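You operate a simulated robot arm through the tools that you are given. There is no shell and no other tool. Be economical: measure what you need, move in short steps, check, and stop when the job is done.

The job below is to be done with a simulated robot arm. You get a single attempt, and the scene is never put back.

Task
Tap the hump out of the green core and roll it over.
Fine: hump up first; blue mallet, back in its place; then a quarter turn over, where the black needle dial must read in its green band.

The check looks at the end state, three seconds after you hand in, the way a careful person would. Anything else that was tipped, shoved, dropped, spilled or broken makes it a failure.

Robot
A 7-joint arm with a two-finger parallel gripper, fixed in place. Base frame: the origin is at the foot of the arm, x ahead of it, y to its left, z up. Lengths are in m, angles in degrees, forces in N, time in s.
With the tool pointing down near the work surface it reaches from about 0.32 to 0.74 m from the base axis. Its first joint turns from -115.0 to 115.0 degrees. Payload 3.91 kg.
Tool frame: the origin (TCP) lies between the finger pads and is the grasp point; the fingertips stand 0.03 m ahead of it; z points along the fingers, y is the line along which they close. Largest opening 0.11 m; finger width 0.02, thickness 0.01; the body of the gripper, 0.048 by 0.112 m, starts 0.055 m behind the TCP.
Orientation is told as [roll, pitch, yaw] about the base's x, y, z axes, in that order, counted from this pose: with the fingers straight down and closing along the base's y, the tool's x points along the base's -x, its y along +y and its z along -z.

Tools
- The arm moves only by the tool servo_tool. Its argument "moves" is a list that holds one entry, the list of rows, each a list of 7 numbers: the shift along the tool's x, y, z in units of 400 mm (1.0 is 400 mm), then the turn, a rotation vector about the tool's x, y, z in units of 60 degrees (1.0 is 60 degrees), then the finger opening in m, from 0 to 0.11. In form: [[[tx, ty, tz, rx, ry, rz, hand], ...]]. A call has 1 to 12 rows; each row is the pose to reach, as a shift and turn from the pose commanded when the call began, along the tool's axes at that moment. A call with a number of a shift or a turn outside -1 to 1 is refused whole. A row lasts 0.2 s, in which the tool goes at most 0.05 m and 8.6 degrees; a call with a longer step from one row to the next is refused whole, and so is a gripper value outside its range. Where a pose cannot be reached the arm comes as near as it can. A force on the tool above 40 N (or 10 N above the force at the start of the call, whichever is more), or a blocked arm, ends the call early, and 0.2 s more pass. The fingers move at their own pace (about 0.108 m/s each) and stop on an object; they squeeze with about 34 N. The grip force told is the motor's: it shows also when the fingers shut on nothing. Time passes only in rows, and 0.2 s behind the last, so rows that repeat a pose let the fingers close. The reply holds the time, the measured pose of the TCP, the force on the tool along the base axes, the opening and the grip force, in the units named above and with some noise.
- Cameras (640 x 400 px; columns grow to the right, rows downward): "scene" is fixed at [0.0536, 0.6431, 1.4398]; the picture's right is [-0.44, -0.90, 0.00], its down [-0.47, 0.23, -0.85] and it looks along [0.76, -0.38, -0.53] (base axes); focal length 346 px, centre (320, 200). "wrist" rides on the gripper at [-0.036, 0, -0.057] in the tool frame; the picture's right is [0.00, -1.00, 0.00], its down [0.97, 0.00, -0.24] and it looks along [0.24, 0.00, 0.97] (tool axes); focal length 218 px, centre (320, 200). There is no depth. A picture from a camera that has moved, and an enlarged one, comes with that camera's place and axes in the base frame and with its lens. The place of the scene camera against the robot may be out by one fixed shift of up to 0.012 m in any direction.
- capture(camera): a new picture of that camera. The clock stands still meanwhile.
- lift_body(by): slides the trunk up (or, below 0, down) by that many m; the arm rides with it, the base frame stays. It gives what a move gives, with no picture.
- inspect(camera, box): a new picture of the part [left, top, right, bottom] of that camera's present view, enlarged. The clock stands still meanwhile.
- finish_job(): hands the job in; it is judged then, once.

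Work in short steps. Places have to be worked out from the pictures, the camera data and where the tool is seen: move nearer, look again, correct. Check each grasp and each placing, and mend what went wrong. You have 120 turns and 64 pictures in all, those below and enlarged ones among them. Open the gripper and draw the arm clear of the work before you hand the job in, unless the task says otherwise; then end with one line.

The tools are called after "Emit:" as a command line: name --argument value ..., lists and objects as JSON in quotes. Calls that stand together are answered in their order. servo_tool: Moves the arm, as the interface text tells. Its arguments: {"type":"object","properties":{"moves":{"type":"array","items":{"type":"array","items":{"type":"array","items":{"type":"number"}}}}},"required":["moves"]} The other tools are called the same way: lift_body (by) slides the trunk up or down; capture (camera) takes a picture; inspect (camera, box) takes an enlarged picture of a part of a camera's view; finish_job () hands the job in.

At the start:

```text
time: 0.0
position: [0.3065, 0.3981, 1.2826]
tool_rot: [0.0, -0.1, 0.0]
wrist_force: [0.2, 0.4, 0.4]
width: 0.1101
grasp_force: 0.2
trunk travel left (down, up): [-0.85, 0.14]
```

scene: 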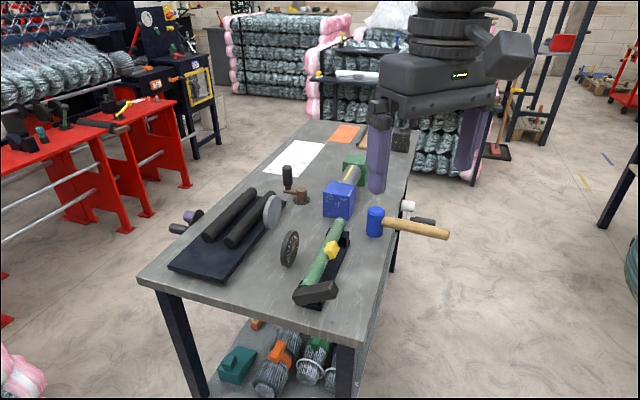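
wrist: 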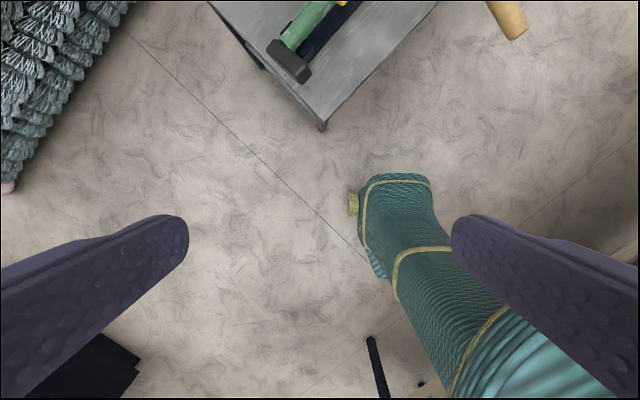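

I start by looking more closely at the bench to find the green core, the mallet and the dials.

Emit:
inspect --camera "scene" --box '[240, 180, 460, 320]'

Emit:
inspect --camera "scene" --box '[140, 110, 460, 310]'

```text
2.86 times, centred on (350, 250) of scene
camera zoom: at [0.0536, 0.6431, 1.4398], right [-0.44, -0.9, 0.0], down [-0.47, 0.23, -0.85], along [0.76, -0.38, -0.53], focal length 988 px, centre (234, 57)
```

zoom: 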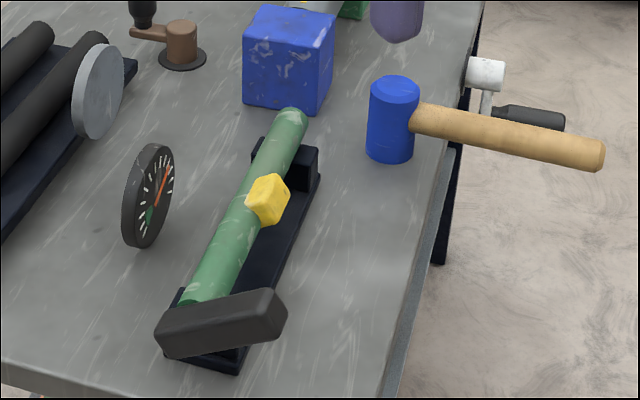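

```text
2.00 times, centred on (300, 210) of scene
camera zoom: at [0.0536, 0.6431, 1.4398], right [-0.44, -0.9, 0.0], down [-0.47, 0.23, -0.85], along [0.76, -0.38, -0.53], focal length 692 px, centre (360, 180)
```

zoom: 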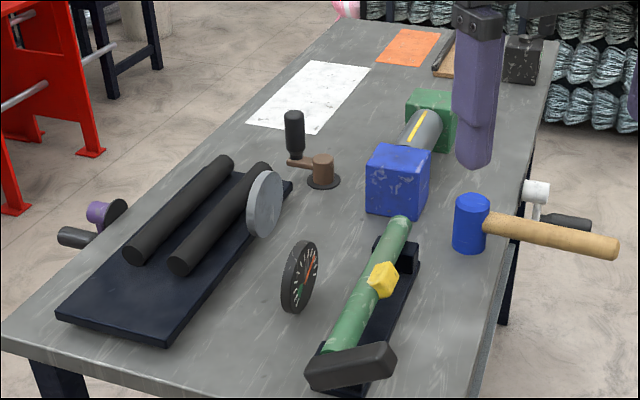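

The green core lies on V-blocks around (0.58, 0.35), the mallet is at about (0.66, 0.18), and one dial is at about (0.66, 0.42). I move the wrist camera over the bench, staying high, to look from above.

Emit:
servo_tool --moves '[[[-0.12, -0.02, 0, 0, 0, 0, 0.11], [-0.24, -0.04, 0, 0, 0, 0, 0.11], [-0.36, -0.06, 0, 0, 0, 0, 0.11], [-0.48, -0.08, 0, 0, 0, 0, 0.11], [-0.6, -0.1, 0, 0, 0, 0, 0.11], [-0.7, -0.12, 0, 0, 0, 0, 0.11]]]'

Emit:
capture --camera "wrist"

```text
time: 1.4
position: [0.5892, 0.3477, 1.2834]
tool_rot: [0.1, 0.1, 0.0]
wrist_force: [-0.1, 0.3, 0.4]
width: 0.11
grasp_force: 0.1
trunk travel left (down, up): [-0.85, 0.14]
```

```text
59 pictures are left
camera wrist: at [0.6235, 0.3489, 1.3396], right [0.0, -1.0, 0.0], down [-0.97, 0.0, 0.24], along [-0.24, 0.0, -0.97], focal length 218 px, centre (320, 200)
```

wrist: 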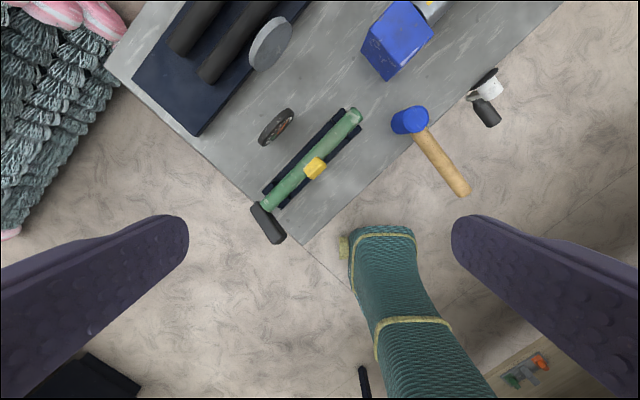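

From above, the core runs from about (0.50, 0.46) to (0.68, 0.29), with a bar handle at its near end and a yellow block at the middle. I go lower for a closer look.

Emit:
servo_tool --moves '[[[-0.03, 0, 0.12, 0, 0, 0, 0.11], [-0.06, 0, 0.24, 0, 0, 0, 0.11], [-0.08, 0, 0.36, 0, 0, 0, 0.11], [-0.08, 0, 0.45, 0, 0, 0, 0.11]]]'

Emit:
capture --camera "wrist"

Emit:
inspect --camera "wrist" --box '[200, 50, 440, 200]'

```text
time: 2.4
position: [0.6188, 0.3516, 1.1042]
tool_rot: [0.0, -0.1, 0.0]
wrist_force: [-0.2, 0.0, -0.2]
width: 0.1101
grasp_force: 0.1
trunk travel left (down, up): [-0.85, 0.14]
```

```text
58 pictures are left
camera wrist: at [0.6534, 0.3519, 1.1606], right [0.0, -1.0, 0.0], down [-0.97, 0.0, 0.24], along [-0.24, 0.0, -0.97], focal length 218 px, centre (320, 200)
```

wrist: 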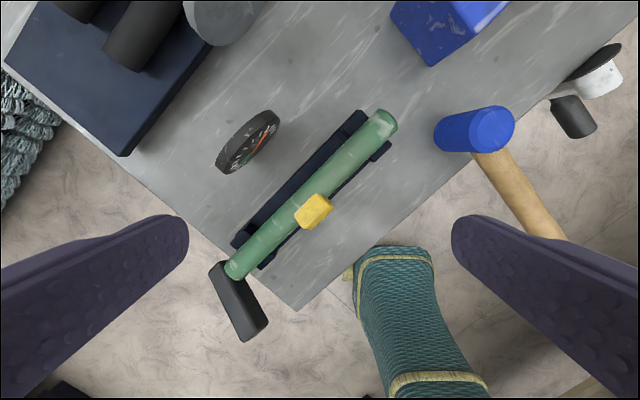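

```text
2.67 times, centred on (320, 125) of wrist
camera zoom: at [0.6534, 0.3519, 1.1606], right [0.0, -1.0, 0.0], down [-0.97, 0.0, 0.24], along [-0.24, 0.0, -0.97], focal length 582 px, centre (320, 400)
```

zoom: 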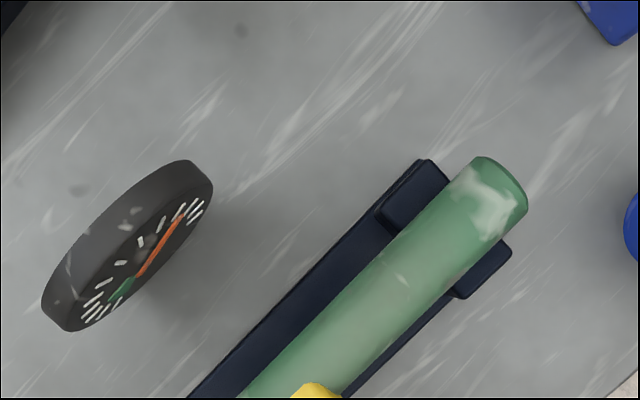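

The yellow block seems to stick out sideways from the core, on the -x -y side. The dial face, with its orange needle and small green band, looks at the core. I tilt the camera to view this from the front side.

Emit:
servo_tool --moves '[[[0.06, -0.045, 0, -0.09, -0.087, 0, 0.11], [0.12, -0.09, 0, -0.18, -0.173, 0, 0.11], [0.19, -0.14, 0, -0.27, -0.26, 0, 0.11], [0.25, -0.18, 0, -0.36, -0.347, 0, 0.11], [0.32, -0.23, 0, -0.45, -0.433, 0, 0.11], [0.375, -0.275, 0, -0.54, -0.52, 0, 0.11]]]'

Emit:
capture --camera "wrist"

```text
time: 3.8
position: [0.4686, 0.2376, 1.1042]
tool_rot: [35.9, -29.5, -9.8]
wrist_force: [-0.8, -0.1, 1.3]
width: 0.11
grasp_force: 0.0
trunk travel left (down, up): [-0.85, 0.14]
```

```text
56 pictures are left
camera wrist: at [0.4708, 0.2048, 1.1614], right [0.15, -0.85, -0.51], down [-0.95, 0.02, -0.31], along [0.27, 0.53, -0.8], focal length 218 px, centre (320, 200)
```

wrist: 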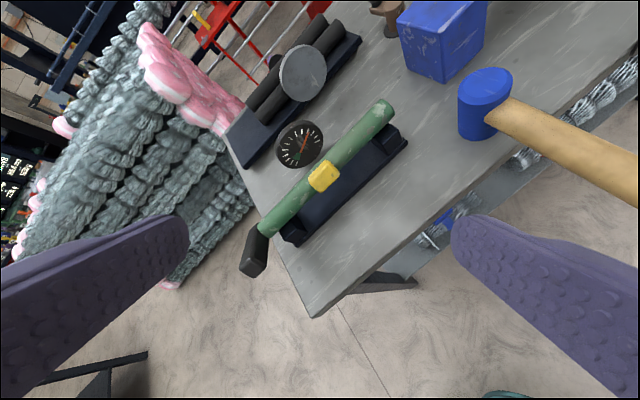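

Emit:
inspect --camera "wrist" --box '[230, 90, 420, 280]'

Emit:
inspect --camera "wrist" --box '[265, 110, 335, 180]'

```text
2.11 times, centred on (325, 185) of wrist
camera zoom: at [0.4708, 0.2048, 1.1614], right [0.15, -0.85, -0.51], down [-0.95, 0.02, -0.31], along [0.27, 0.53, -0.8], focal length 460 px, centre (310, 232)
```

zoom: 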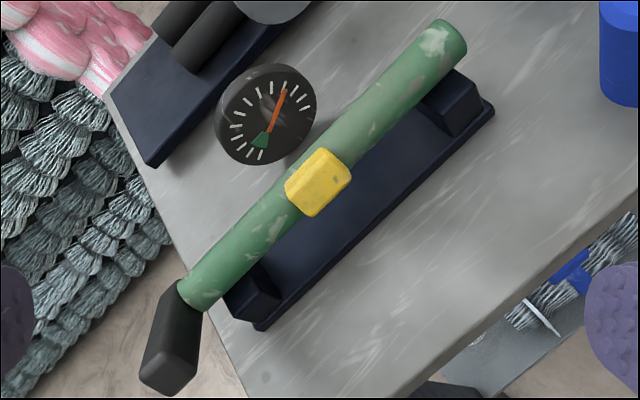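

```text
5.71 times, centred on (300, 145) of wrist
camera zoom: at [0.4708, 0.2048, 1.1614], right [0.15, -0.85, -0.51], down [-0.95, 0.02, -0.31], along [0.27, 0.53, -0.8], focal length 1247 px, centre (434, 514)
```

zoom: 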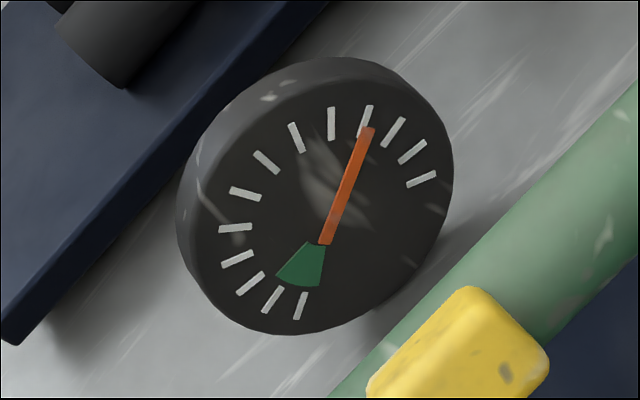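

The dial's green band is at one end of its scale and the needle stands far from it. The lever and yellow block both lean to the front, about 30–45° above horizontal. I zoom in on the lever and hump from the scene camera.

Emit:
inspect --camera "scene" --box '[280, 210, 370, 310]'

Emit:
inspect --camera "wrist" --box '[230, 150, 350, 280]'

```text
4.00 times, centred on (325, 260) of scene
camera zoom: at [0.0536, 0.6431, 1.4398], right [-0.44, -0.9, 0.0], down [-0.47, 0.23, -0.85], along [0.76, -0.38, -0.53], focal length 1384 px, centre (300, -40)
```

zoom: 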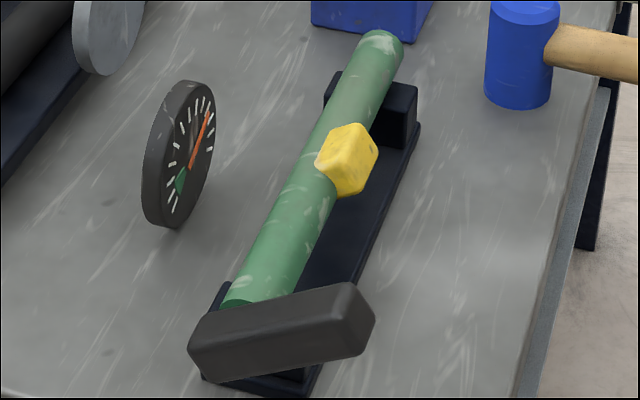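

```text
3.08 times, centred on (290, 215) of wrist
camera zoom: at [0.4708, 0.2048, 1.1614], right [0.15, -0.85, -0.51], down [-0.95, 0.02, -0.31], along [0.27, 0.53, -0.8], focal length 672 px, centre (412, 154)
```

zoom: 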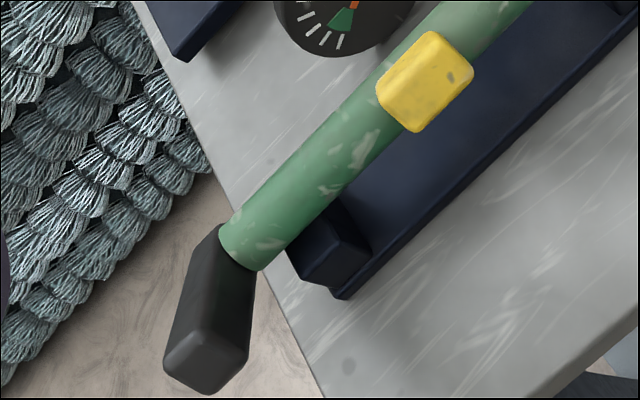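

The lever points about 25–30° above horizontal on the front side, in line with the yellow hump, so it needs roughly 60° of turn to bring the hump up. I straighten the tool, then yaw it so the fingers close along the core's axis.

Emit:
servo_tool --moves '[[[0, 0, 0, 0.09, 0.087, 0, 0.11], [0, 0, 0, 0.18, 0.173, 0, 0.11], [0, 0, 0, 0.27, 0.26, 0, 0.11], [0, 0, 0, 0.36, 0.347, 0, 0.11], [0, 0, 0, 0.45, 0.433, 0, 0.1], [0, 0, 0, 0.54, 0.52, 0, 0.09]]]'

Emit:
servo_tool --moves '[[[0.02, 0.06, 0, 0, 0, -0.125, 0.06], [0.04, 0.12, 0, 0, 0, -0.25, 0.06], [0.06, 0.18, 0, 0, 0, -0.375, 0.06], [0.08, 0.24, 0, 0, 0, -0.5, 0.06], [0.1, 0.3, 0, 0, 0, -0.625, 0.06], [0.13, 0.37, 0, 0, 0, -0.75, 0.06]]]'

```text
time: 5.2
position: [0.468, 0.2407, 1.1041]
tool_rot: [-0.2, -0.1, -0.1]
wrist_force: [1.1, -0.1, -0.5]
width: 0.09
grasp_force: 0.1
trunk travel left (down, up): [-0.85, 0.14]
```

```text
time: 6.6
position: [0.4158, 0.3888, 1.1022]
tool_rot: [-0.2, 0.0, 45.2]
wrist_force: [-1.0, -0.9, -0.3]
width: 0.0596
grasp_force: 0.0
trunk travel left (down, up): [-0.85, 0.14]
```

Yaw is right. Now I tilt the tool 30° so it points inward along the lever, lower it a little, and look.

Emit:
servo_tool --moves '[[[0, 0, 0.03, 0, -0.125, 0, 0.06], [0, 0, 0.06, 0, -0.25, 0, 0.06], [0, 0, 0.09, 0, -0.375, 0, 0.06], [0, 0, 0.12, 0, -0.5, 0, 0.06]]]'

Emit:
capture --camera "wrist"

```text
time: 7.6
position: [0.4155, 0.3879, 1.0564]
tool_rot: [-0.1, -30.2, 45.1]
wrist_force: [-0.7, 0.3, 0.9]
width: 0.06
grasp_force: 0.0
trunk travel left (down, up): [-0.85, 0.14]
```

```text
51 pictures are left
camera wrist: at [0.4172, 0.3913, 1.1227], right [0.71, -0.71, 0.0], down [-0.68, -0.68, -0.28], along [0.2, 0.2, -0.96], focal length 218 px, centre (320, 200)
```

wrist: 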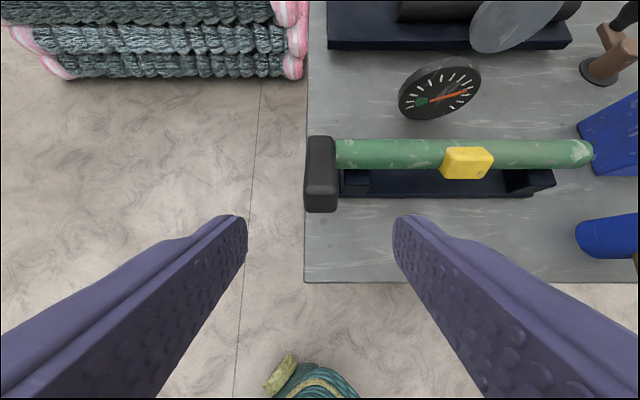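

The lever sits centred under the camera: about 26 mm wide along the axis, its end about 70 mm from the axis, at about 30° elevation. I go straight ahead 118 mm along the tool and close.

Emit:
servo_tool --moves '[[[0, 0, 0.1, 0, 0, 0, 0.05], [0, 0, 0.2, 0, 0, 0, 0.05], [0, 0, 0.25, 0, 0, 0, 0.05], [0, 0, 0.295, 0, 0, 0, 0.05]]]'

Emit:
capture --camera "wrist"

```text
time: 8.6
position: [0.4597, 0.4297, 0.9534]
tool_rot: [0.0, -30.0, 45.1]
wrist_force: [0.5, 0.1, 0.4]
width: 0.0502
grasp_force: 0.0
trunk travel left (down, up): [-0.85, 0.14]
```

```text
50 pictures are left
camera wrist: at [0.4605, 0.4321, 1.0191], right [0.71, -0.71, 0.0], down [-0.68, -0.68, -0.28], along [0.2, 0.2, -0.96], focal length 218 px, centre (320, 200)
```

wrist: 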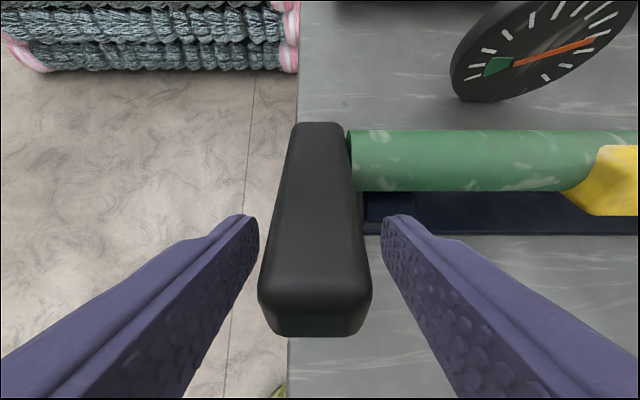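

The lever is between the fingers. I close on it.

Emit:
servo_tool --moves '[[[0, 0, 0, 0, 0, 0, 0.0], [0, 0, 0, 0, 0, 0, 0.0], [0, 0, 0, 0, 0, 0, 0.0]]]'

```text
time: 9.4
position: [0.4584, 0.4296, 0.9527]
tool_rot: [-0.1, -30.0, 45.1]
wrist_force: [-4.1, 2.8, -0.5]
width: 0.028
grasp_force: 44.9
trunk travel left (down, up): [-0.85, 0.14]
```

Gripped at 28 mm. I turn the lever upward by 30° about the core axis as a first part and check the dial.

Emit:
servo_tool --moves '[[[-0.0189, 0, -0.0078, 0, 0.125, 0, 0.0], [-0.0386, 0, -0.0132, 0, 0.25, 0, 0.0], [-0.0589, 0, -0.0159, 0, 0.375, 0, 0.0], [-0.0793, 0, -0.0159, 0, 0.5, 0, 0.0]]]'

Emit:
capture --camera "wrist"

Emit:
inspect --camera "scene" --box '[260, 200, 380, 310]'

```text
time: 10.4
position: [0.4744, 0.446, 0.9751]
tool_rot: [0.1, 0.0, 44.9]
wrist_force: [-7.5, 1.7, -4.0]
width: 0.028
grasp_force: 45.4
trunk travel left (down, up): [-0.85, 0.14]
```

```text
49 pictures are left
camera wrist: at [0.4993, 0.4727, 1.0311], right [0.71, -0.71, 0.0], down [-0.69, -0.69, 0.24], along [-0.17, -0.17, -0.97], focal length 218 px, centre (320, 200)
```

wrist: 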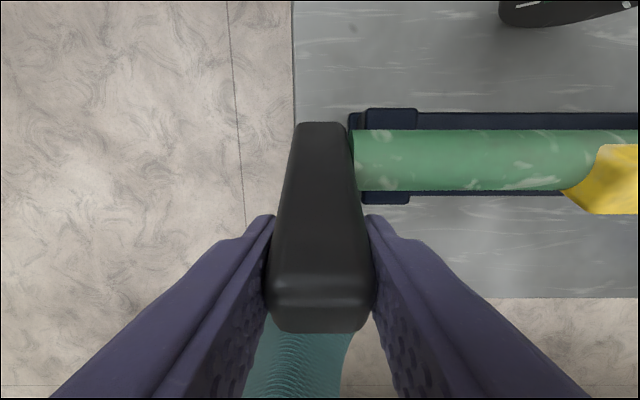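

```text
3.64 times, centred on (320, 255) of scene
camera zoom: at [0.0536, 0.6431, 1.4398], right [-0.44, -0.9, 0.0], down [-0.47, 0.23, -0.85], along [0.76, -0.38, -0.53], focal length 1258 px, centre (320, 0)
```

zoom: 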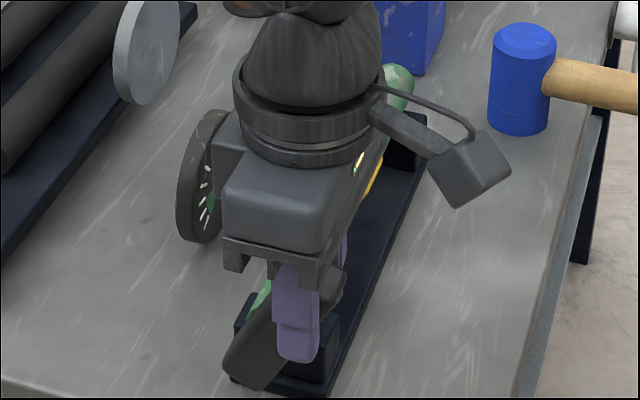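

The lever follows rigidly, now at about 60° elevation. I turn another 30°.

Emit:
servo_tool --moves '[[[-0.0189, 0, -0.0078, 0, 0.125, 0, 0.0], [-0.0386, 0, -0.0132, 0, 0.25, 0, 0.0], [-0.0589, 0, -0.0159, 0, 0.375, 0, 0.0], [-0.0793, 0, -0.0159, 0, 0.5, 0, 0.0]]]'

Emit:
capture --camera "wrist"

```text
time: 11.1
position: [0.4838, 0.456, 0.9786]
tool_rot: [0.1, 16.8, 45.1]
wrist_force: [-3.8, -3.1, 2.9]
width: 0.028
grasp_force: 45.3
out of reach, approached as far as the arm can: row 3
trunk travel left (down, up): [-0.85, 0.14]
stopped in row 3: the force on the tool passed its limit (the readings are from after the stop); the commanded pose is now the measured one
```

```text
47 pictures are left
camera wrist: at [0.5194, 0.4928, 1.0226], right [0.71, -0.71, 0.0], down [-0.61, -0.61, 0.51], along [-0.36, -0.36, -0.86], focal length 218 px, centre (320, 200)
```

wrist: 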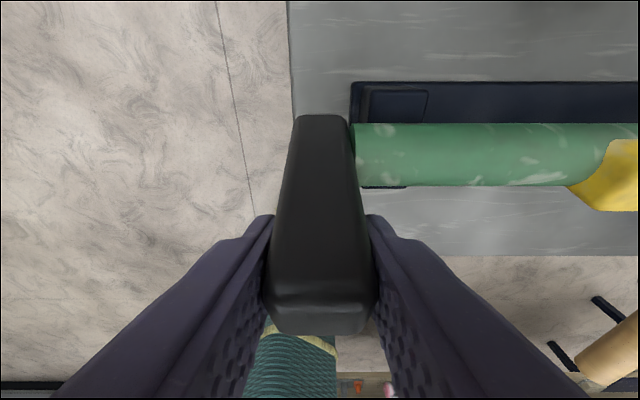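

The arm runs out of wrist range at this tilt; the lever is now at about 75°. I release, stand the tool upright again at the same place, and regrip for the last degrees.

Emit:
servo_tool --moves '[[[0, 0, 0, 0, 0, 0, 0.05], [0, 0, 0, 0, 0, 0, 0.05], [0, 0, 0, 0, -0.1, 0, 0.05], [0, 0, 0, 0, -0.2, 0, 0.05], [0, 0, 0, 0, -0.3, 0, 0.05]]]'

Emit:
capture --camera "wrist"

```text
time: 12.3
position: [0.4843, 0.4572, 0.9778]
tool_rot: [0.0, -1.3, 45.1]
wrist_force: [-0.4, 0.3, 0.7]
width: 0.05
grasp_force: 0.1
trunk travel left (down, up): [-0.85, 0.14]
```

```text
46 pictures are left
camera wrist: at [0.5084, 0.4816, 1.0358], right [0.71, -0.71, 0.0], down [-0.69, -0.69, 0.22], along [-0.15, -0.15, -0.98], focal length 218 px, centre (320, 200)
```

wrist: 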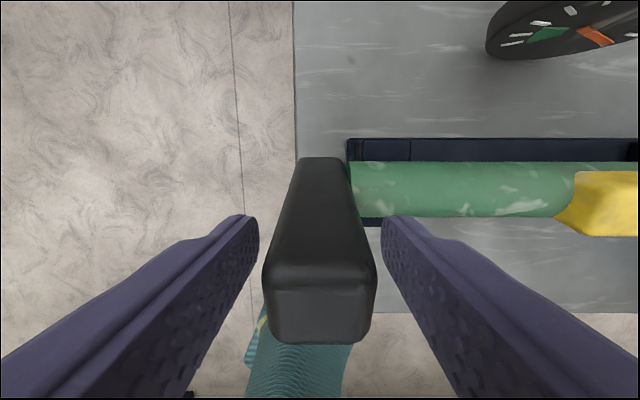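

The lever stayed at about 73°, and the needle has moved close to the green band. I regrip and turn about 16° more.

Emit:
servo_tool --moves '[[[0, 0, 0, 0, 0, 0, 0.0], [0, 0, 0, 0, 0, 0, 0.0], [0, 0, 0, 0, 0, 0, 0.0], [-0.0199, 0, -0.003, 0, 0.125, 0, 0.0], [-0.04, 0, -0.0033, 0, 0.25, 0, 0.0], [-0.043, 0, -0.0033, 0, 0.267, 0, 0.0]]]'

Emit:
servo_tool --moves '[[[0, 0, 0, 0, 0, 0, 0.05], [0, 0, 0, 0, 0, 0, 0.05], [0, 0, 0, 0, -0.1, 0, 0.05], [0, 0, 0, 0, -0.2, 0, 0.06], [0, 0, -0.06, 0, -0.267, 0, 0.06], [0, 0, -0.16, 0, -0.267, 0, 0.06], [0, 0, -0.26, 0, -0.267, 0, 0.06]]]'

Emit:
capture --camera "wrist"

```text
time: 13.7
position: [0.497, 0.4698, 0.9795]
tool_rot: [0.0, 14.9, 45.0]
wrist_force: [0.8, 0.7, 4.3]
width: 0.0279
grasp_force: 45.0
trunk travel left (down, up): [-0.85, 0.14]
```

```text
time: 15.3
position: [0.5155, 0.4884, 1.0817]
tool_rot: [0.0, -1.2, 45.0]
wrist_force: [-0.7, -0.3, -0.2]
width: 0.0598
grasp_force: 0.0
trunk travel left (down, up): [-0.85, 0.14]
```

```text
45 pictures are left
camera wrist: at [0.5394, 0.5137, 1.1395], right [0.71, -0.71, 0.0], down [-0.69, -0.69, 0.22], along [-0.15, -0.16, -0.98], focal length 218 px, centre (320, 200)
```

wrist: 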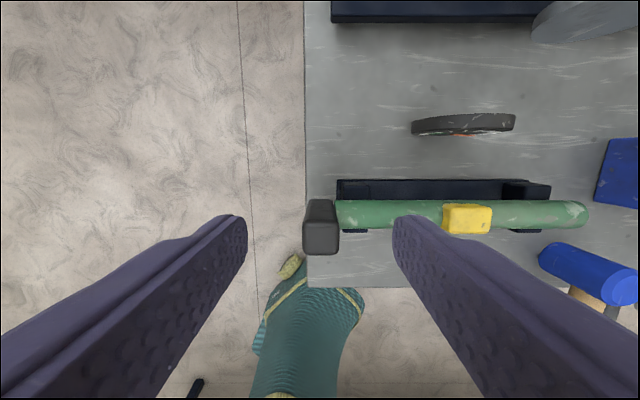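

The lever now stands within a degree or two of vertical. I check hump and dial with the scene camera and zoom the wrist view.

Emit:
inspect --camera "scene" --box '[280, 200, 380, 310]'

Emit:
inspect --camera "wrist" --box '[400, 90, 600, 260]'

```text
3.64 times, centred on (330, 255) of scene
camera zoom: at [0.0536, 0.6431, 1.4398], right [-0.44, -0.9, 0.0], down [-0.47, 0.23, -0.85], along [0.76, -0.38, -0.53], focal length 1258 px, centre (284, 0)
```

zoom: 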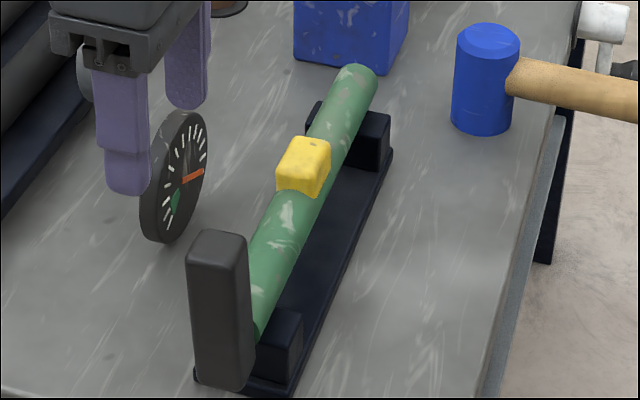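

```text
2.35 times, centred on (500, 175) of wrist
camera zoom: at [0.5394, 0.5137, 1.1395], right [0.71, -0.71, 0.0], down [-0.69, -0.69, 0.22], along [-0.15, -0.16, -0.98], focal length 514 px, centre (-104, 259)
```

zoom: 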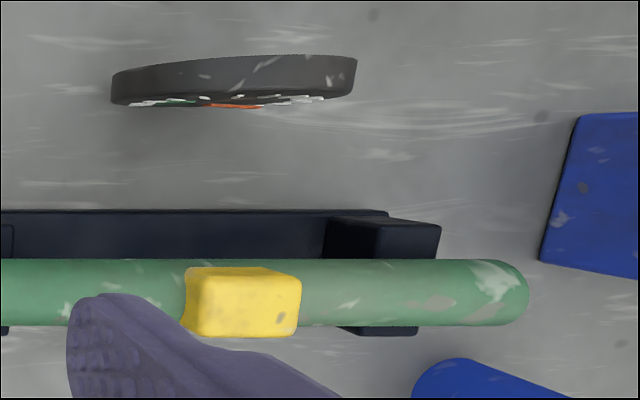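

Hump is up. The dial swings to its far end with the hump up, so it does depend on the angle. Now the mallet: its handle lies parallel to my tool's x, so I go over it, staying high.

Emit:
servo_tool --moves '[[[0.0, -0.05, -0.05, 0, 0, 0, 0.06], [0.05, -0.15, -0.05, 0, 0, 0, 0.06], [0.1, -0.25, -0.05, 0, 0, 0, 0.06], [0.16, -0.35, -0.05, 0, 0, 0, 0.06], [0.22, -0.45, -0.05, 0, 0, 0, 0.06], [0.29, -0.54, -0.05, 0, 0, 0, 0.06], [0.36, -0.63, -0.05, 0, 0, 0, 0.06], [0.43, -0.71, -0.05, 0, 0, 0, 0.06], [0.5, -0.79, -0.05, 0, 0, 0, 0.06]]]'

Emit:
capture --camera "wrist"

```text
time: 17.3
position: [0.5992, 0.1218, 1.096]
tool_rot: [0.1, -1.2, 45.1]
wrist_force: [-0.2, 0.2, 0.6]
width: 0.0598
grasp_force: 0.1
trunk travel left (down, up): [-0.85, 0.14]
```

```text
42 pictures are left
camera wrist: at [0.6231, 0.1465, 1.1538], right [0.71, -0.71, 0.0], down [-0.69, -0.69, 0.22], along [-0.15, -0.15, -0.98], focal length 218 px, centre (320, 200)
```

wrist: 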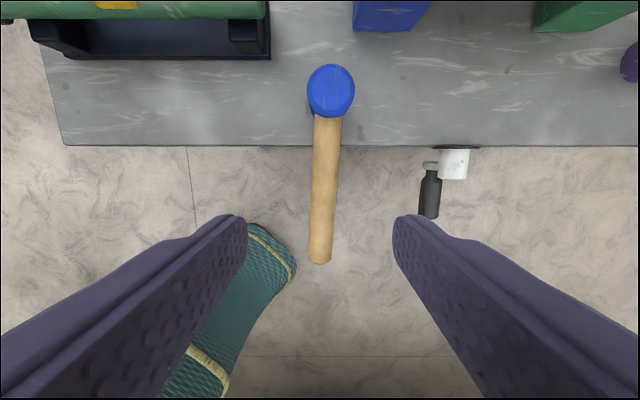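

The mallet head centre is at about (0.667, 0.177) and the handle is at z≈0.905, yawed about 3° from my tool. I align and come down to 60 mm above the grip point, 50 mm from the head.

Emit:
servo_tool --moves '[[[-0.03, -0.006, 0.1, 0, 0.02, 0.05, 0.06], [-0.06, -0.012, 0.2, 0, 0.02, 0.05, 0.06], [-0.0835, -0.0165, 0.317, 0, 0.02, 0.05, 0.06]]]'

Emit:
capture --camera "wrist"

Emit:
inspect --camera "scene" --box '[330, 180, 470, 270]'

```text
time: 18.1
position: [0.6313, 0.1446, 0.9699]
tool_rot: [0.1, 0.0, 42.0]
wrist_force: [0.9, 0.6, 0.9]
width: 0.0601
grasp_force: 0.0
trunk travel left (down, up): [-0.85, 0.14]
```

```text
41 pictures are left
camera wrist: at [0.6578, 0.1684, 1.0257], right [0.67, -0.74, 0.0], down [-0.72, -0.65, 0.24], along [-0.18, -0.16, -0.97], focal length 218 px, centre (320, 200)
```

wrist: 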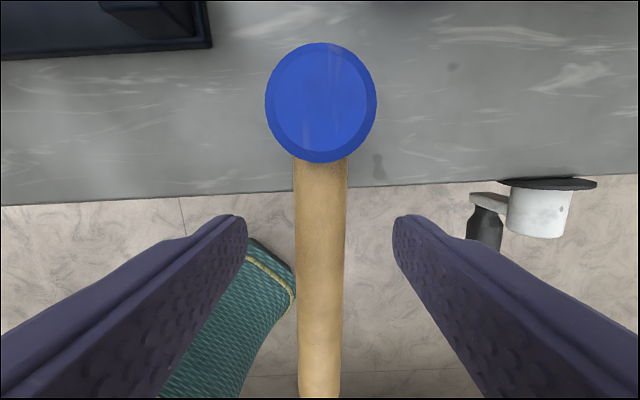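

```text
4.44 times, centred on (400, 225) of scene
camera zoom: at [0.0536, 0.6431, 1.4398], right [-0.44, -0.9, 0.0], down [-0.47, 0.23, -0.85], along [0.76, -0.38, -0.53], focal length 1538 px, centre (-36, 89)
```

zoom: 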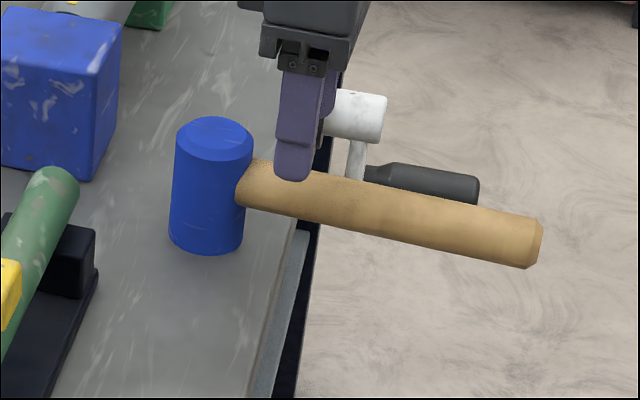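

Well aligned. I descend 64 mm and close on the handle.

Emit:
servo_tool --moves '[[[0, 0, 0.06, 0, 0, 0, 0.06], [0, 0, 0.12, 0, 0, 0, 0.06], [0, 0, 0.16, 0, 0, 0, 0.06], [0, 0, 0.16, 0, 0, 0, 0.06]]]'

Emit:
inspect --camera "scene" --box '[330, 180, 470, 270]'

```text
time: 19.1
position: [0.6293, 0.1417, 0.9067]
tool_rot: [0.1, 0.0, 42.1]
wrist_force: [-0.2, 0.7, -0.9]
width: 0.06
grasp_force: 0.0
trunk travel left (down, up): [-0.85, 0.14]
```

```text
4.44 times, centred on (400, 225) of scene
camera zoom: at [0.0536, 0.6431, 1.4398], right [-0.44, -0.9, 0.0], down [-0.47, 0.23, -0.85], along [0.76, -0.38, -0.53], focal length 1538 px, centre (-36, 89)
```

zoom: 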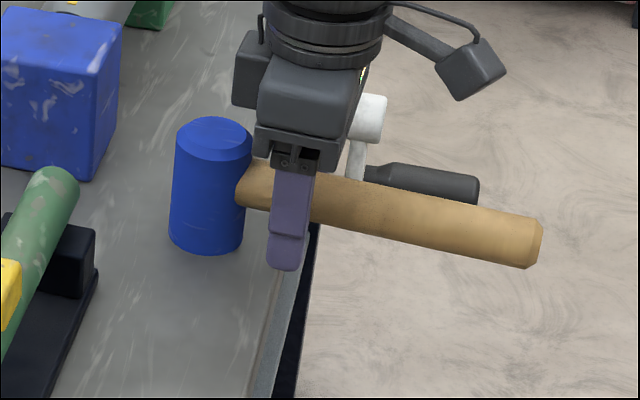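

Fingers straddle the handle. I close.

Emit:
servo_tool --moves '[[[0, 0, 0, 0, 0, 0, 0.0], [0, 0, 0, 0, 0, 0, 0.0], [0, 0, 0, 0, 0, 0, 0.0], [0, 0, 0, 0, 0, 0, 0.0]]]'

Emit:
servo_tool --moves '[[[0, 0, -0.03, 0, 0, 0, 0.0], [0, 0, -0.06, 0, 0, 0, 0.0], [0, 0, -0.08, 0, 0, 0, 0.0], [0, 0, -0.08, 0, 0, 0, 0.0]]]'

Emit:
inspect --camera "scene" --box '[330, 160, 470, 270]'

```text
time: 20.1
position: [0.6295, 0.142, 0.9072]
tool_rot: [0.0, 0.0, 42.0]
wrist_force: [2.3, -1.7, -0.1]
width: 0.0289
grasp_force: 33.9
trunk travel left (down, up): [-0.85, 0.14]
```

```text
time: 21.1
position: [0.6273, 0.1427, 0.9379]
tool_rot: [0.1, 0.1, 42.0]
wrist_force: [0.2, -1.0, -3.4]
width: 0.029
grasp_force: 34.2
trunk travel left (down, up): [-0.85, 0.14]
```

```text
3.64 times, centred on (400, 215) of scene
camera zoom: at [0.0536, 0.6431, 1.4398], right [-0.44, -0.9, 0.0], down [-0.47, 0.23, -0.85], along [0.76, -0.38, -0.53], focal length 1258 px, centre (29, 146)
```

zoom: 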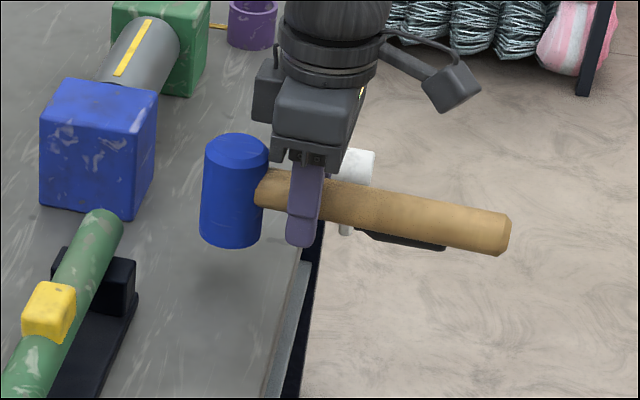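

The mallet is held level, weighing about 3.4 N. Its grip pose was (0.6295, 0.142, 0.907), yaw 42. I raise it and carry the head over the hump at about (0.5925, 0.3705).

Emit:
servo_tool --moves '[[[0, 0, -0.11, 0, 0, 0, 0.0], [0, 0, -0.22, 0, 0, 0, 0.0], [0, 0, -0.33, 0, 0, 0, 0.0], [-0.04, 0.1, -0.33, 0, 0, 0, 0.0], [-0.08, 0.2, -0.33, 0, 0, 0, 0.0], [-0.12, 0.3, -0.33, 0, 0, 0, 0.0], [-0.15, 0.4, -0.33, 0, 0, 0, 0.0], [-0.1835, 0.4815, -0.33, 0, 0, 0, 0.0], [-0.1835, 0.4815, -0.25, 0, 0, 0, 0.0], [-0.1835, 0.4815, -0.21, 0, 0, 0, 0.0], [-0.1835, 0.4815, -0.21, 0, 0, 0, 0.0]]]'

Emit:
inspect --camera "scene" --box '[260, 170, 400, 300]'

Emit:
capture --camera "wrist"

```text
time: 23.5
position: [0.5532, 0.3379, 1.0201]
tool_rot: [0.2, 0.1, 42.3]
wrist_force: [-0.2, 0.5, -4.9]
width: 0.0288
grasp_force: 34.6
trunk travel left (down, up): [-0.85, 0.14]
```

```text
3.08 times, centred on (330, 235) of scene
camera zoom: at [0.0536, 0.6431, 1.4398], right [-0.44, -0.9, 0.0], down [-0.47, 0.23, -0.85], along [0.76, -0.38, -0.53], focal length 1064 px, centre (289, 92)
```

zoom: 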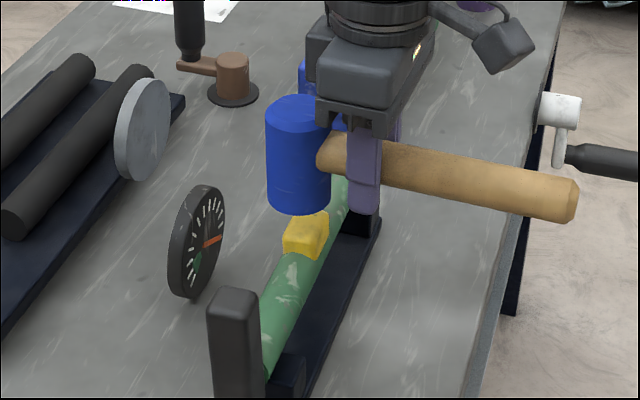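

```text
36 pictures are left
camera wrist: at [0.5796, 0.3634, 1.078], right [0.67, -0.74, 0.0], down [-0.72, -0.65, 0.24], along [-0.18, -0.16, -0.97], focal length 218 px, centre (320, 200)
```

wrist: 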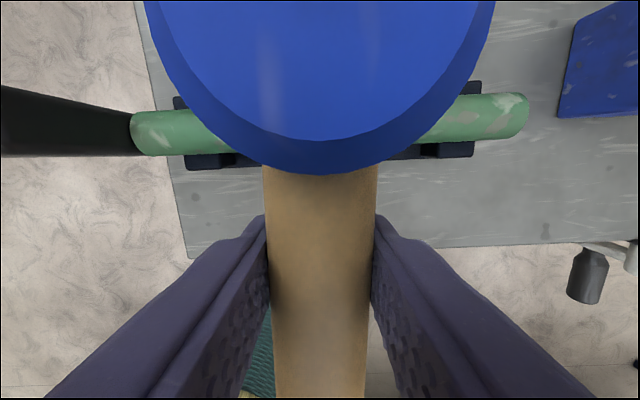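

The head hovers about 25 mm over the hump, only slightly too far to the dial side. I shift 4 mm and make a first moderate tap, watching the force.

Emit:
servo_tool --moves '[[[0.01, 0, 0, 0, 0, 0, 0.0], [0.01, 0, 0, 0, 0, 0, 0.0], [0.01, 0, 0.03, 0, 0, 0, 0.0], [0.01, 0, 0.06, 0, 0, 0, 0.0], [0.01, 0, 0.085, 0, 0, 0, 0.0]]]'

Emit:
inspect --camera "scene" --box '[260, 170, 400, 300]'

```text
time: 24.7
position: [0.5513, 0.3319, 0.9929]
tool_rot: [0.0, -0.4, 42.0]
wrist_force: [-5.1, -6.7, 27.3]
width: 0.029
grasp_force: 33.9
trunk travel left (down, up): [-0.85, 0.14]
```

```text
3.08 times, centred on (330, 235) of scene
camera zoom: at [0.0536, 0.6431, 1.4398], right [-0.44, -0.9, 0.0], down [-0.47, 0.23, -0.85], along [0.76, -0.38, -0.53], focal length 1064 px, centre (289, 92)
```

zoom: 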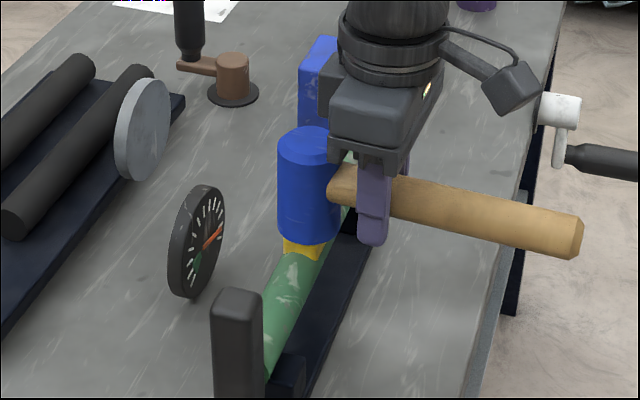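

Contact at TCP z≈0.993, and the needle moved back a bit from its end. I lift 25 mm and look at the effect.

Emit:
servo_tool --moves '[[[0, 0, -0.04, 0, 0, 0, 0.0], [0, 0, -0.08, 0, 0, 0, 0.0], [0, 0, -0.08, 0, 0, 0, 0.0]]]'

Emit:
inspect --camera "scene" --box '[260, 190, 360, 300]'

```text
time: 25.5
position: [0.5495, 0.3324, 1.0191]
tool_rot: [0.0, 0.1, 42.1]
wrist_force: [-0.1, -0.4, -4.4]
width: 0.0288
grasp_force: 34.1
trunk travel left (down, up): [-0.85, 0.14]
```

```text
3.64 times, centred on (310, 245) of scene
camera zoom: at [0.0536, 0.6431, 1.4398], right [-0.44, -0.9, 0.0], down [-0.47, 0.23, -0.85], along [0.76, -0.38, -0.53], focal length 1258 px, centre (356, 36)
```

zoom: 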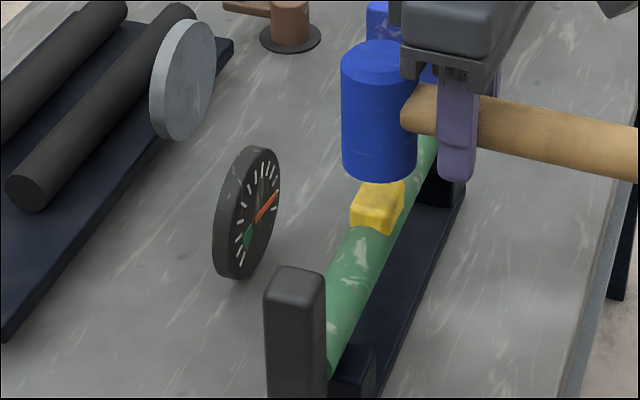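

The tap worked: the needle dropped by about two ticks and it stays down after lifting. I repeat the same tap and lift in one call.

Emit:
servo_tool --moves '[[[0, 0, 0.03, 0, 0, 0, 0.0], [0, 0, 0.06, 0, 0, 0, 0.0], [0, 0, 0.085, 0, 0, 0, 0.0], [0, 0, 0.04, 0, 0, 0, 0.0], [0, 0, 0, 0, 0, 0, 0.0], [0, 0, 0, 0, 0, 0, 0.0]]]'

Emit:
inspect --camera "scene" --box '[260, 190, 360, 300]'

```text
time: 26.9
position: [0.5521, 0.3321, 1.0195]
tool_rot: [0.0, 0.0, 41.9]
wrist_force: [-1.0, -0.6, -3.5]
width: 0.029
grasp_force: 34.0
trunk travel left (down, up): [-0.85, 0.14]
```

```text
3.64 times, centred on (310, 245) of scene
camera zoom: at [0.0536, 0.6431, 1.4398], right [-0.44, -0.9, 0.0], down [-0.47, 0.23, -0.85], along [0.76, -0.38, -0.53], focal length 1258 px, centre (356, 36)
```

zoom: 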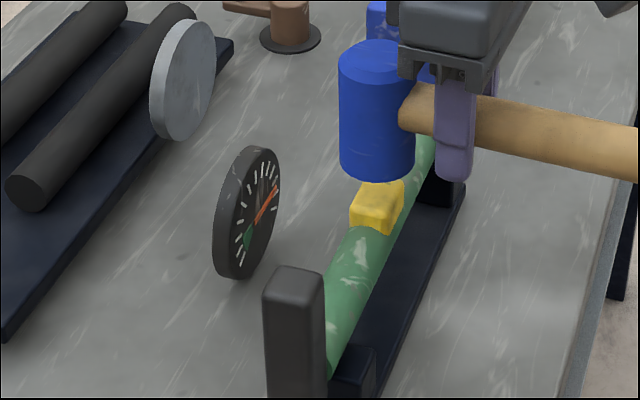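

Only a small change this time. I tap a bit faster (0.1 m/s).

Emit:
servo_tool --moves '[[[0, 0, -0.03, 0, 0, 0, 0.0], [0, 0, 0.02, 0, 0, 0, 0.0], [0, 0, 0.07, 0, 0, 0, 0.0], [0, 0, 0.1, 0, 0, 0, 0.0], [0, 0, 0.05, 0, 0, 0, 0.0], [0, 0, 0, 0, 0, 0, 0.0], [0, 0, 0, 0, 0, 0, 0.0]]]'

Emit:
inspect --camera "scene" --box '[260, 190, 360, 300]'

```text
time: 28.5
position: [0.5497, 0.3317, 1.0199]
tool_rot: [-0.1, 0.1, 42.0]
wrist_force: [-0.3, 0.1, -3.8]
width: 0.0286
grasp_force: 34.5
trunk travel left (down, up): [-0.85, 0.14]
```

```text
3.64 times, centred on (310, 245) of scene
camera zoom: at [0.0536, 0.6431, 1.4398], right [-0.44, -0.9, 0.0], down [-0.47, 0.23, -0.85], along [0.76, -0.38, -0.53], focal length 1258 px, centre (356, 36)
```

zoom: 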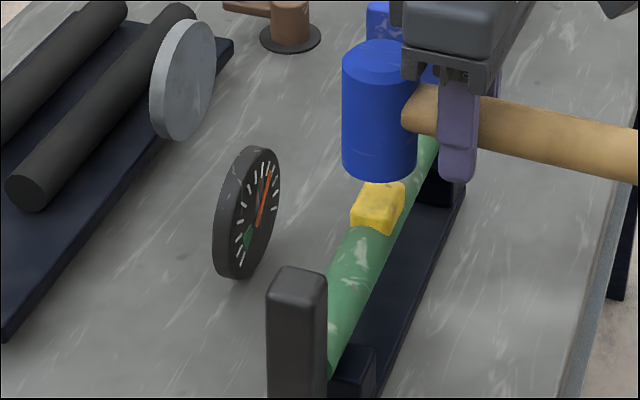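

That dropped it clearly. I give two more taps of the same strength.

Emit:
servo_tool --moves '[[[0, 0, -0.03, 0, 0, 0, 0.0], [0, 0, 0.02, 0, 0, 0, 0.0], [0, 0, 0.07, 0, 0, 0, 0.0], [0, 0, 0.1, 0, 0, 0, 0.0], [0, 0, 0.03, 0, 0, 0, 0.0], [0, 0, -0.03, 0, 0, 0, 0.0], [0, 0, 0.02, 0, 0, 0, 0.0], [0, 0, 0.07, 0, 0, 0, 0.0], [0, 0, 0.1, 0, 0, 0, 0.0], [0, 0, 0.05, 0, 0, 0, 0.0], [0, 0, 0, 0, 0, 0, 0.0], [0, 0, 0, 0, 0, 0, 0.0]]]'

Emit:
inspect --camera "scene" --box '[260, 190, 360, 300]'

```text
time: 31.1
position: [0.5503, 0.3319, 1.02]
tool_rot: [0.0, 0.2, 42.1]
wrist_force: [-0.5, -0.7, -3.5]
width: 0.029
grasp_force: 34.5
trunk travel left (down, up): [-0.85, 0.14]
```

```text
3.64 times, centred on (310, 245) of scene
camera zoom: at [0.0536, 0.6431, 1.4398], right [-0.44, -0.9, 0.0], down [-0.47, 0.23, -0.85], along [0.76, -0.38, -0.53], focal length 1258 px, centre (356, 36)
```

zoom: 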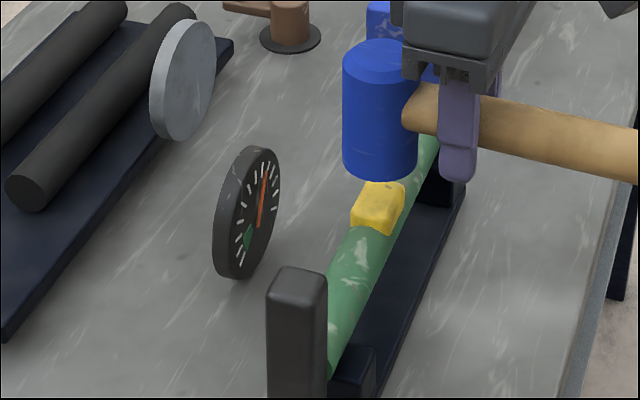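

Those moved it less than expected, so speed matters. I strike at about 0.17 m/s once.

Emit:
servo_tool --moves '[[[0, 0, -0.07, 0, 0, 0, 0.0], [0, 0, -0.07, 0, 0, 0, 0.0], [0, 0, 0.015, 0, 0, 0, 0.0], [0, 0, 0.1, 0, 0, 0, 0.0], [0, 0, 0.05, 0, 0, 0, 0.0], [0, 0, 0, 0, 0, 0, 0.0], [0, 0, 0, 0, 0, 0, 0.0]]]'

Emit:
inspect --camera "scene" --box '[260, 190, 360, 300]'

```text
time: 32.7
position: [0.5506, 0.3324, 1.0208]
tool_rot: [0.0, 0.0, 42.0]
wrist_force: [-0.4, 0.3, -3.2]
width: 0.0288
grasp_force: 34.1
trunk travel left (down, up): [-0.85, 0.14]
```

```text
3.64 times, centred on (310, 245) of scene
camera zoom: at [0.0536, 0.6431, 1.4398], right [-0.44, -0.9, 0.0], down [-0.47, 0.23, -0.85], along [0.76, -0.38, -0.53], focal length 1258 px, centre (356, 36)
```

zoom: 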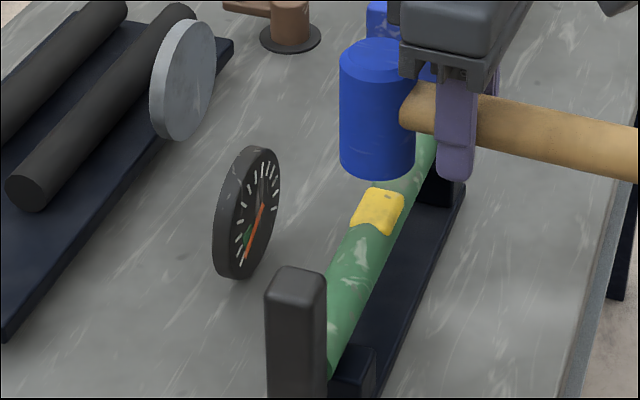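

A big drop: the needle now points near the green band. I zoom on the dial.

Emit:
inspect --camera "scene" --box '[290, 225, 345, 270]'

```text
8.89 times, centred on (318, 248) of scene
camera zoom: at [0.0536, 0.6431, 1.4398], right [-0.44, -0.9, 0.0], down [-0.47, 0.23, -0.85], along [0.76, -0.38, -0.53], focal length 3075 px, centre (342, -222)
```

zoom: 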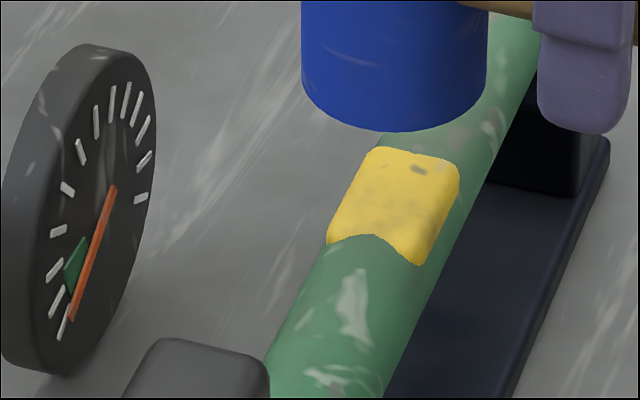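

With the hump up the needle now rests just under the green band. I carry the mallet back exactly along the commands I used, stopping 8 mm above its place.

Emit:
servo_tool --moves '[[[0, 0, -0.12, 0, 0, 0, 0.0], [0.03, -0.1, -0.12, 0, 0, 0, 0.0], [0.07, -0.2, -0.12, 0, 0, 0, 0.0], [0.1, -0.3, -0.12, 0, 0, 0, 0.0], [0.14, -0.4, -0.12, 0, 0, 0, 0.0], [0.1735, -0.4815, -0.12, 0, 0, 0, 0.0], [0.1735, -0.4815, 0, 0, 0, 0, 0.0], [0.1735, -0.4815, 0.1, 0, 0, 0, 0.0], [0.1735, -0.4815, 0.2, 0, 0, 0, 0.0], [0.1735, -0.4815, 0.24, 0, 0, 0, 0.0], [0.1735, -0.4815, 0.265, 0, 0, 0, 0.0], [0.1735, -0.4815, 0.265, 0, 0, 0, 0.0]]]'

Emit:
inspect --camera "scene" --box '[330, 180, 470, 270]'

```text
time: 35.3
position: [0.6285, 0.1446, 0.9147]
tool_rot: [0.1, 0.0, 42.1]
wrist_force: [0.1, 0.4, -4.8]
width: 0.029
grasp_force: 34.4
trunk travel left (down, up): [-0.85, 0.14]
```

```text
4.44 times, centred on (400, 225) of scene
camera zoom: at [0.0536, 0.6431, 1.4398], right [-0.44, -0.9, 0.0], down [-0.47, 0.23, -0.85], along [0.76, -0.38, -0.53], focal length 1538 px, centre (-36, 89)
```

zoom: 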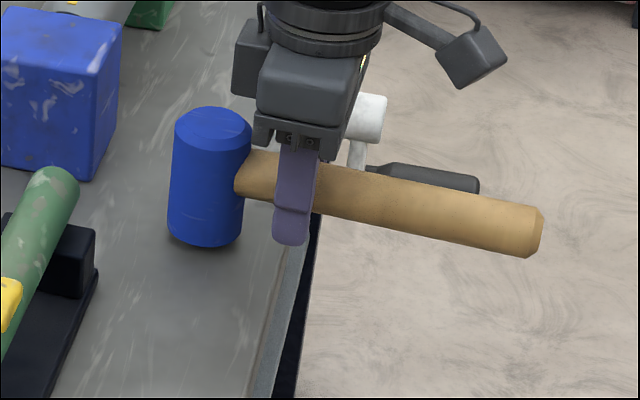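

It matches the first picture apart from the remaining height. I lower the last 8 mm slowly.

Emit:
servo_tool --moves '[[[0, 0, 0.008, 0, 0, 0, 0.0], [0, 0, 0.014, 0, 0, 0, 0.0], [0, 0, 0.019, 0, 0, 0, 0.0], [0, 0, 0.019, 0, 0, 0, 0.0]]]'

Emit:
inspect --camera "scene" --box '[330, 180, 470, 270]'

```text
time: 36.3
position: [0.6289, 0.1425, 0.9074]
tool_rot: [0.0, 0.1, 42.1]
wrist_force: [0.7, -0.7, -4.1]
width: 0.0287
grasp_force: 34.3
trunk travel left (down, up): [-0.85, 0.14]
```

```text
4.44 times, centred on (400, 225) of scene
camera zoom: at [0.0536, 0.6431, 1.4398], right [-0.44, -0.9, 0.0], down [-0.47, 0.23, -0.85], along [0.76, -0.38, -0.53], focal length 1538 px, centre (-36, 89)
```

zoom: 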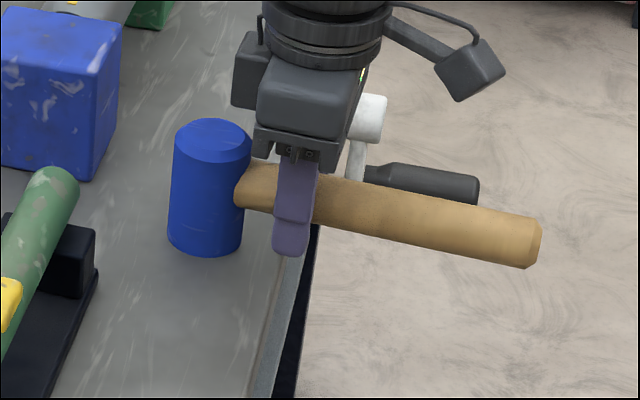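

The weight is still on the gripper, so I lower another 1–2 mm.

Emit:
servo_tool --moves '[[[0, 0, 0.002, 0, 0, 0, 0.0], [0, 0, 0.004, 0, 0, 0, 0.0], [0, 0, 0.004, 0, 0, 0, 0.0]]]'

```text
time: 37.1
position: [0.6292, 0.1426, 0.9059]
tool_rot: [-0.1, -0.2, 42.1]
wrist_force: [-0.6, 0.5, 6.7]
width: 0.029
grasp_force: 34.3
trunk travel left (down, up): [-0.85, 0.14]
```

Now it is standing on the bench (force turned to +6.7 N). I open and rise straight up.

Emit:
servo_tool --moves '[[[0, 0, 0, 0, 0, 0, 0.04], [0, 0, 0, 0, 0, 0, 0.06], [0, 0, 0, 0, 0, 0, 0.06], [0, 0, -0.08, 0, 0, 0, 0.06], [0, 0, -0.2, 0, 0, 0, 0.06], [0, 0, -0.32, 0, 0, 0, 0.06], [0, 0, -0.44, 0, 0, 0, 0.06]]]'

Emit:
inspect --camera "scene" --box '[280, 180, 470, 300]'

```text
time: 38.7
position: [0.6262, 0.1417, 1.0796]
tool_rot: [0.0, 0.0, 42.0]
wrist_force: [-0.9, 0.3, -0.1]
width: 0.0599
grasp_force: 0.0
trunk travel left (down, up): [-0.85, 0.14]
```

```text
3.33 times, centred on (375, 240) of scene
camera zoom: at [0.0536, 0.6431, 1.4398], right [-0.44, -0.9, 0.0], down [-0.47, 0.23, -0.85], along [0.76, -0.38, -0.53], focal length 1153 px, centre (137, 67)
```

zoom: 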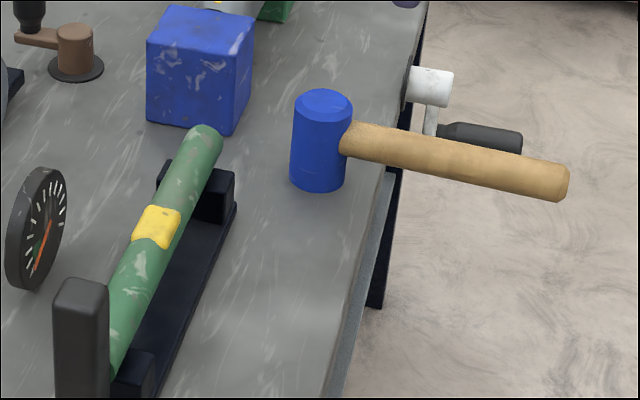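

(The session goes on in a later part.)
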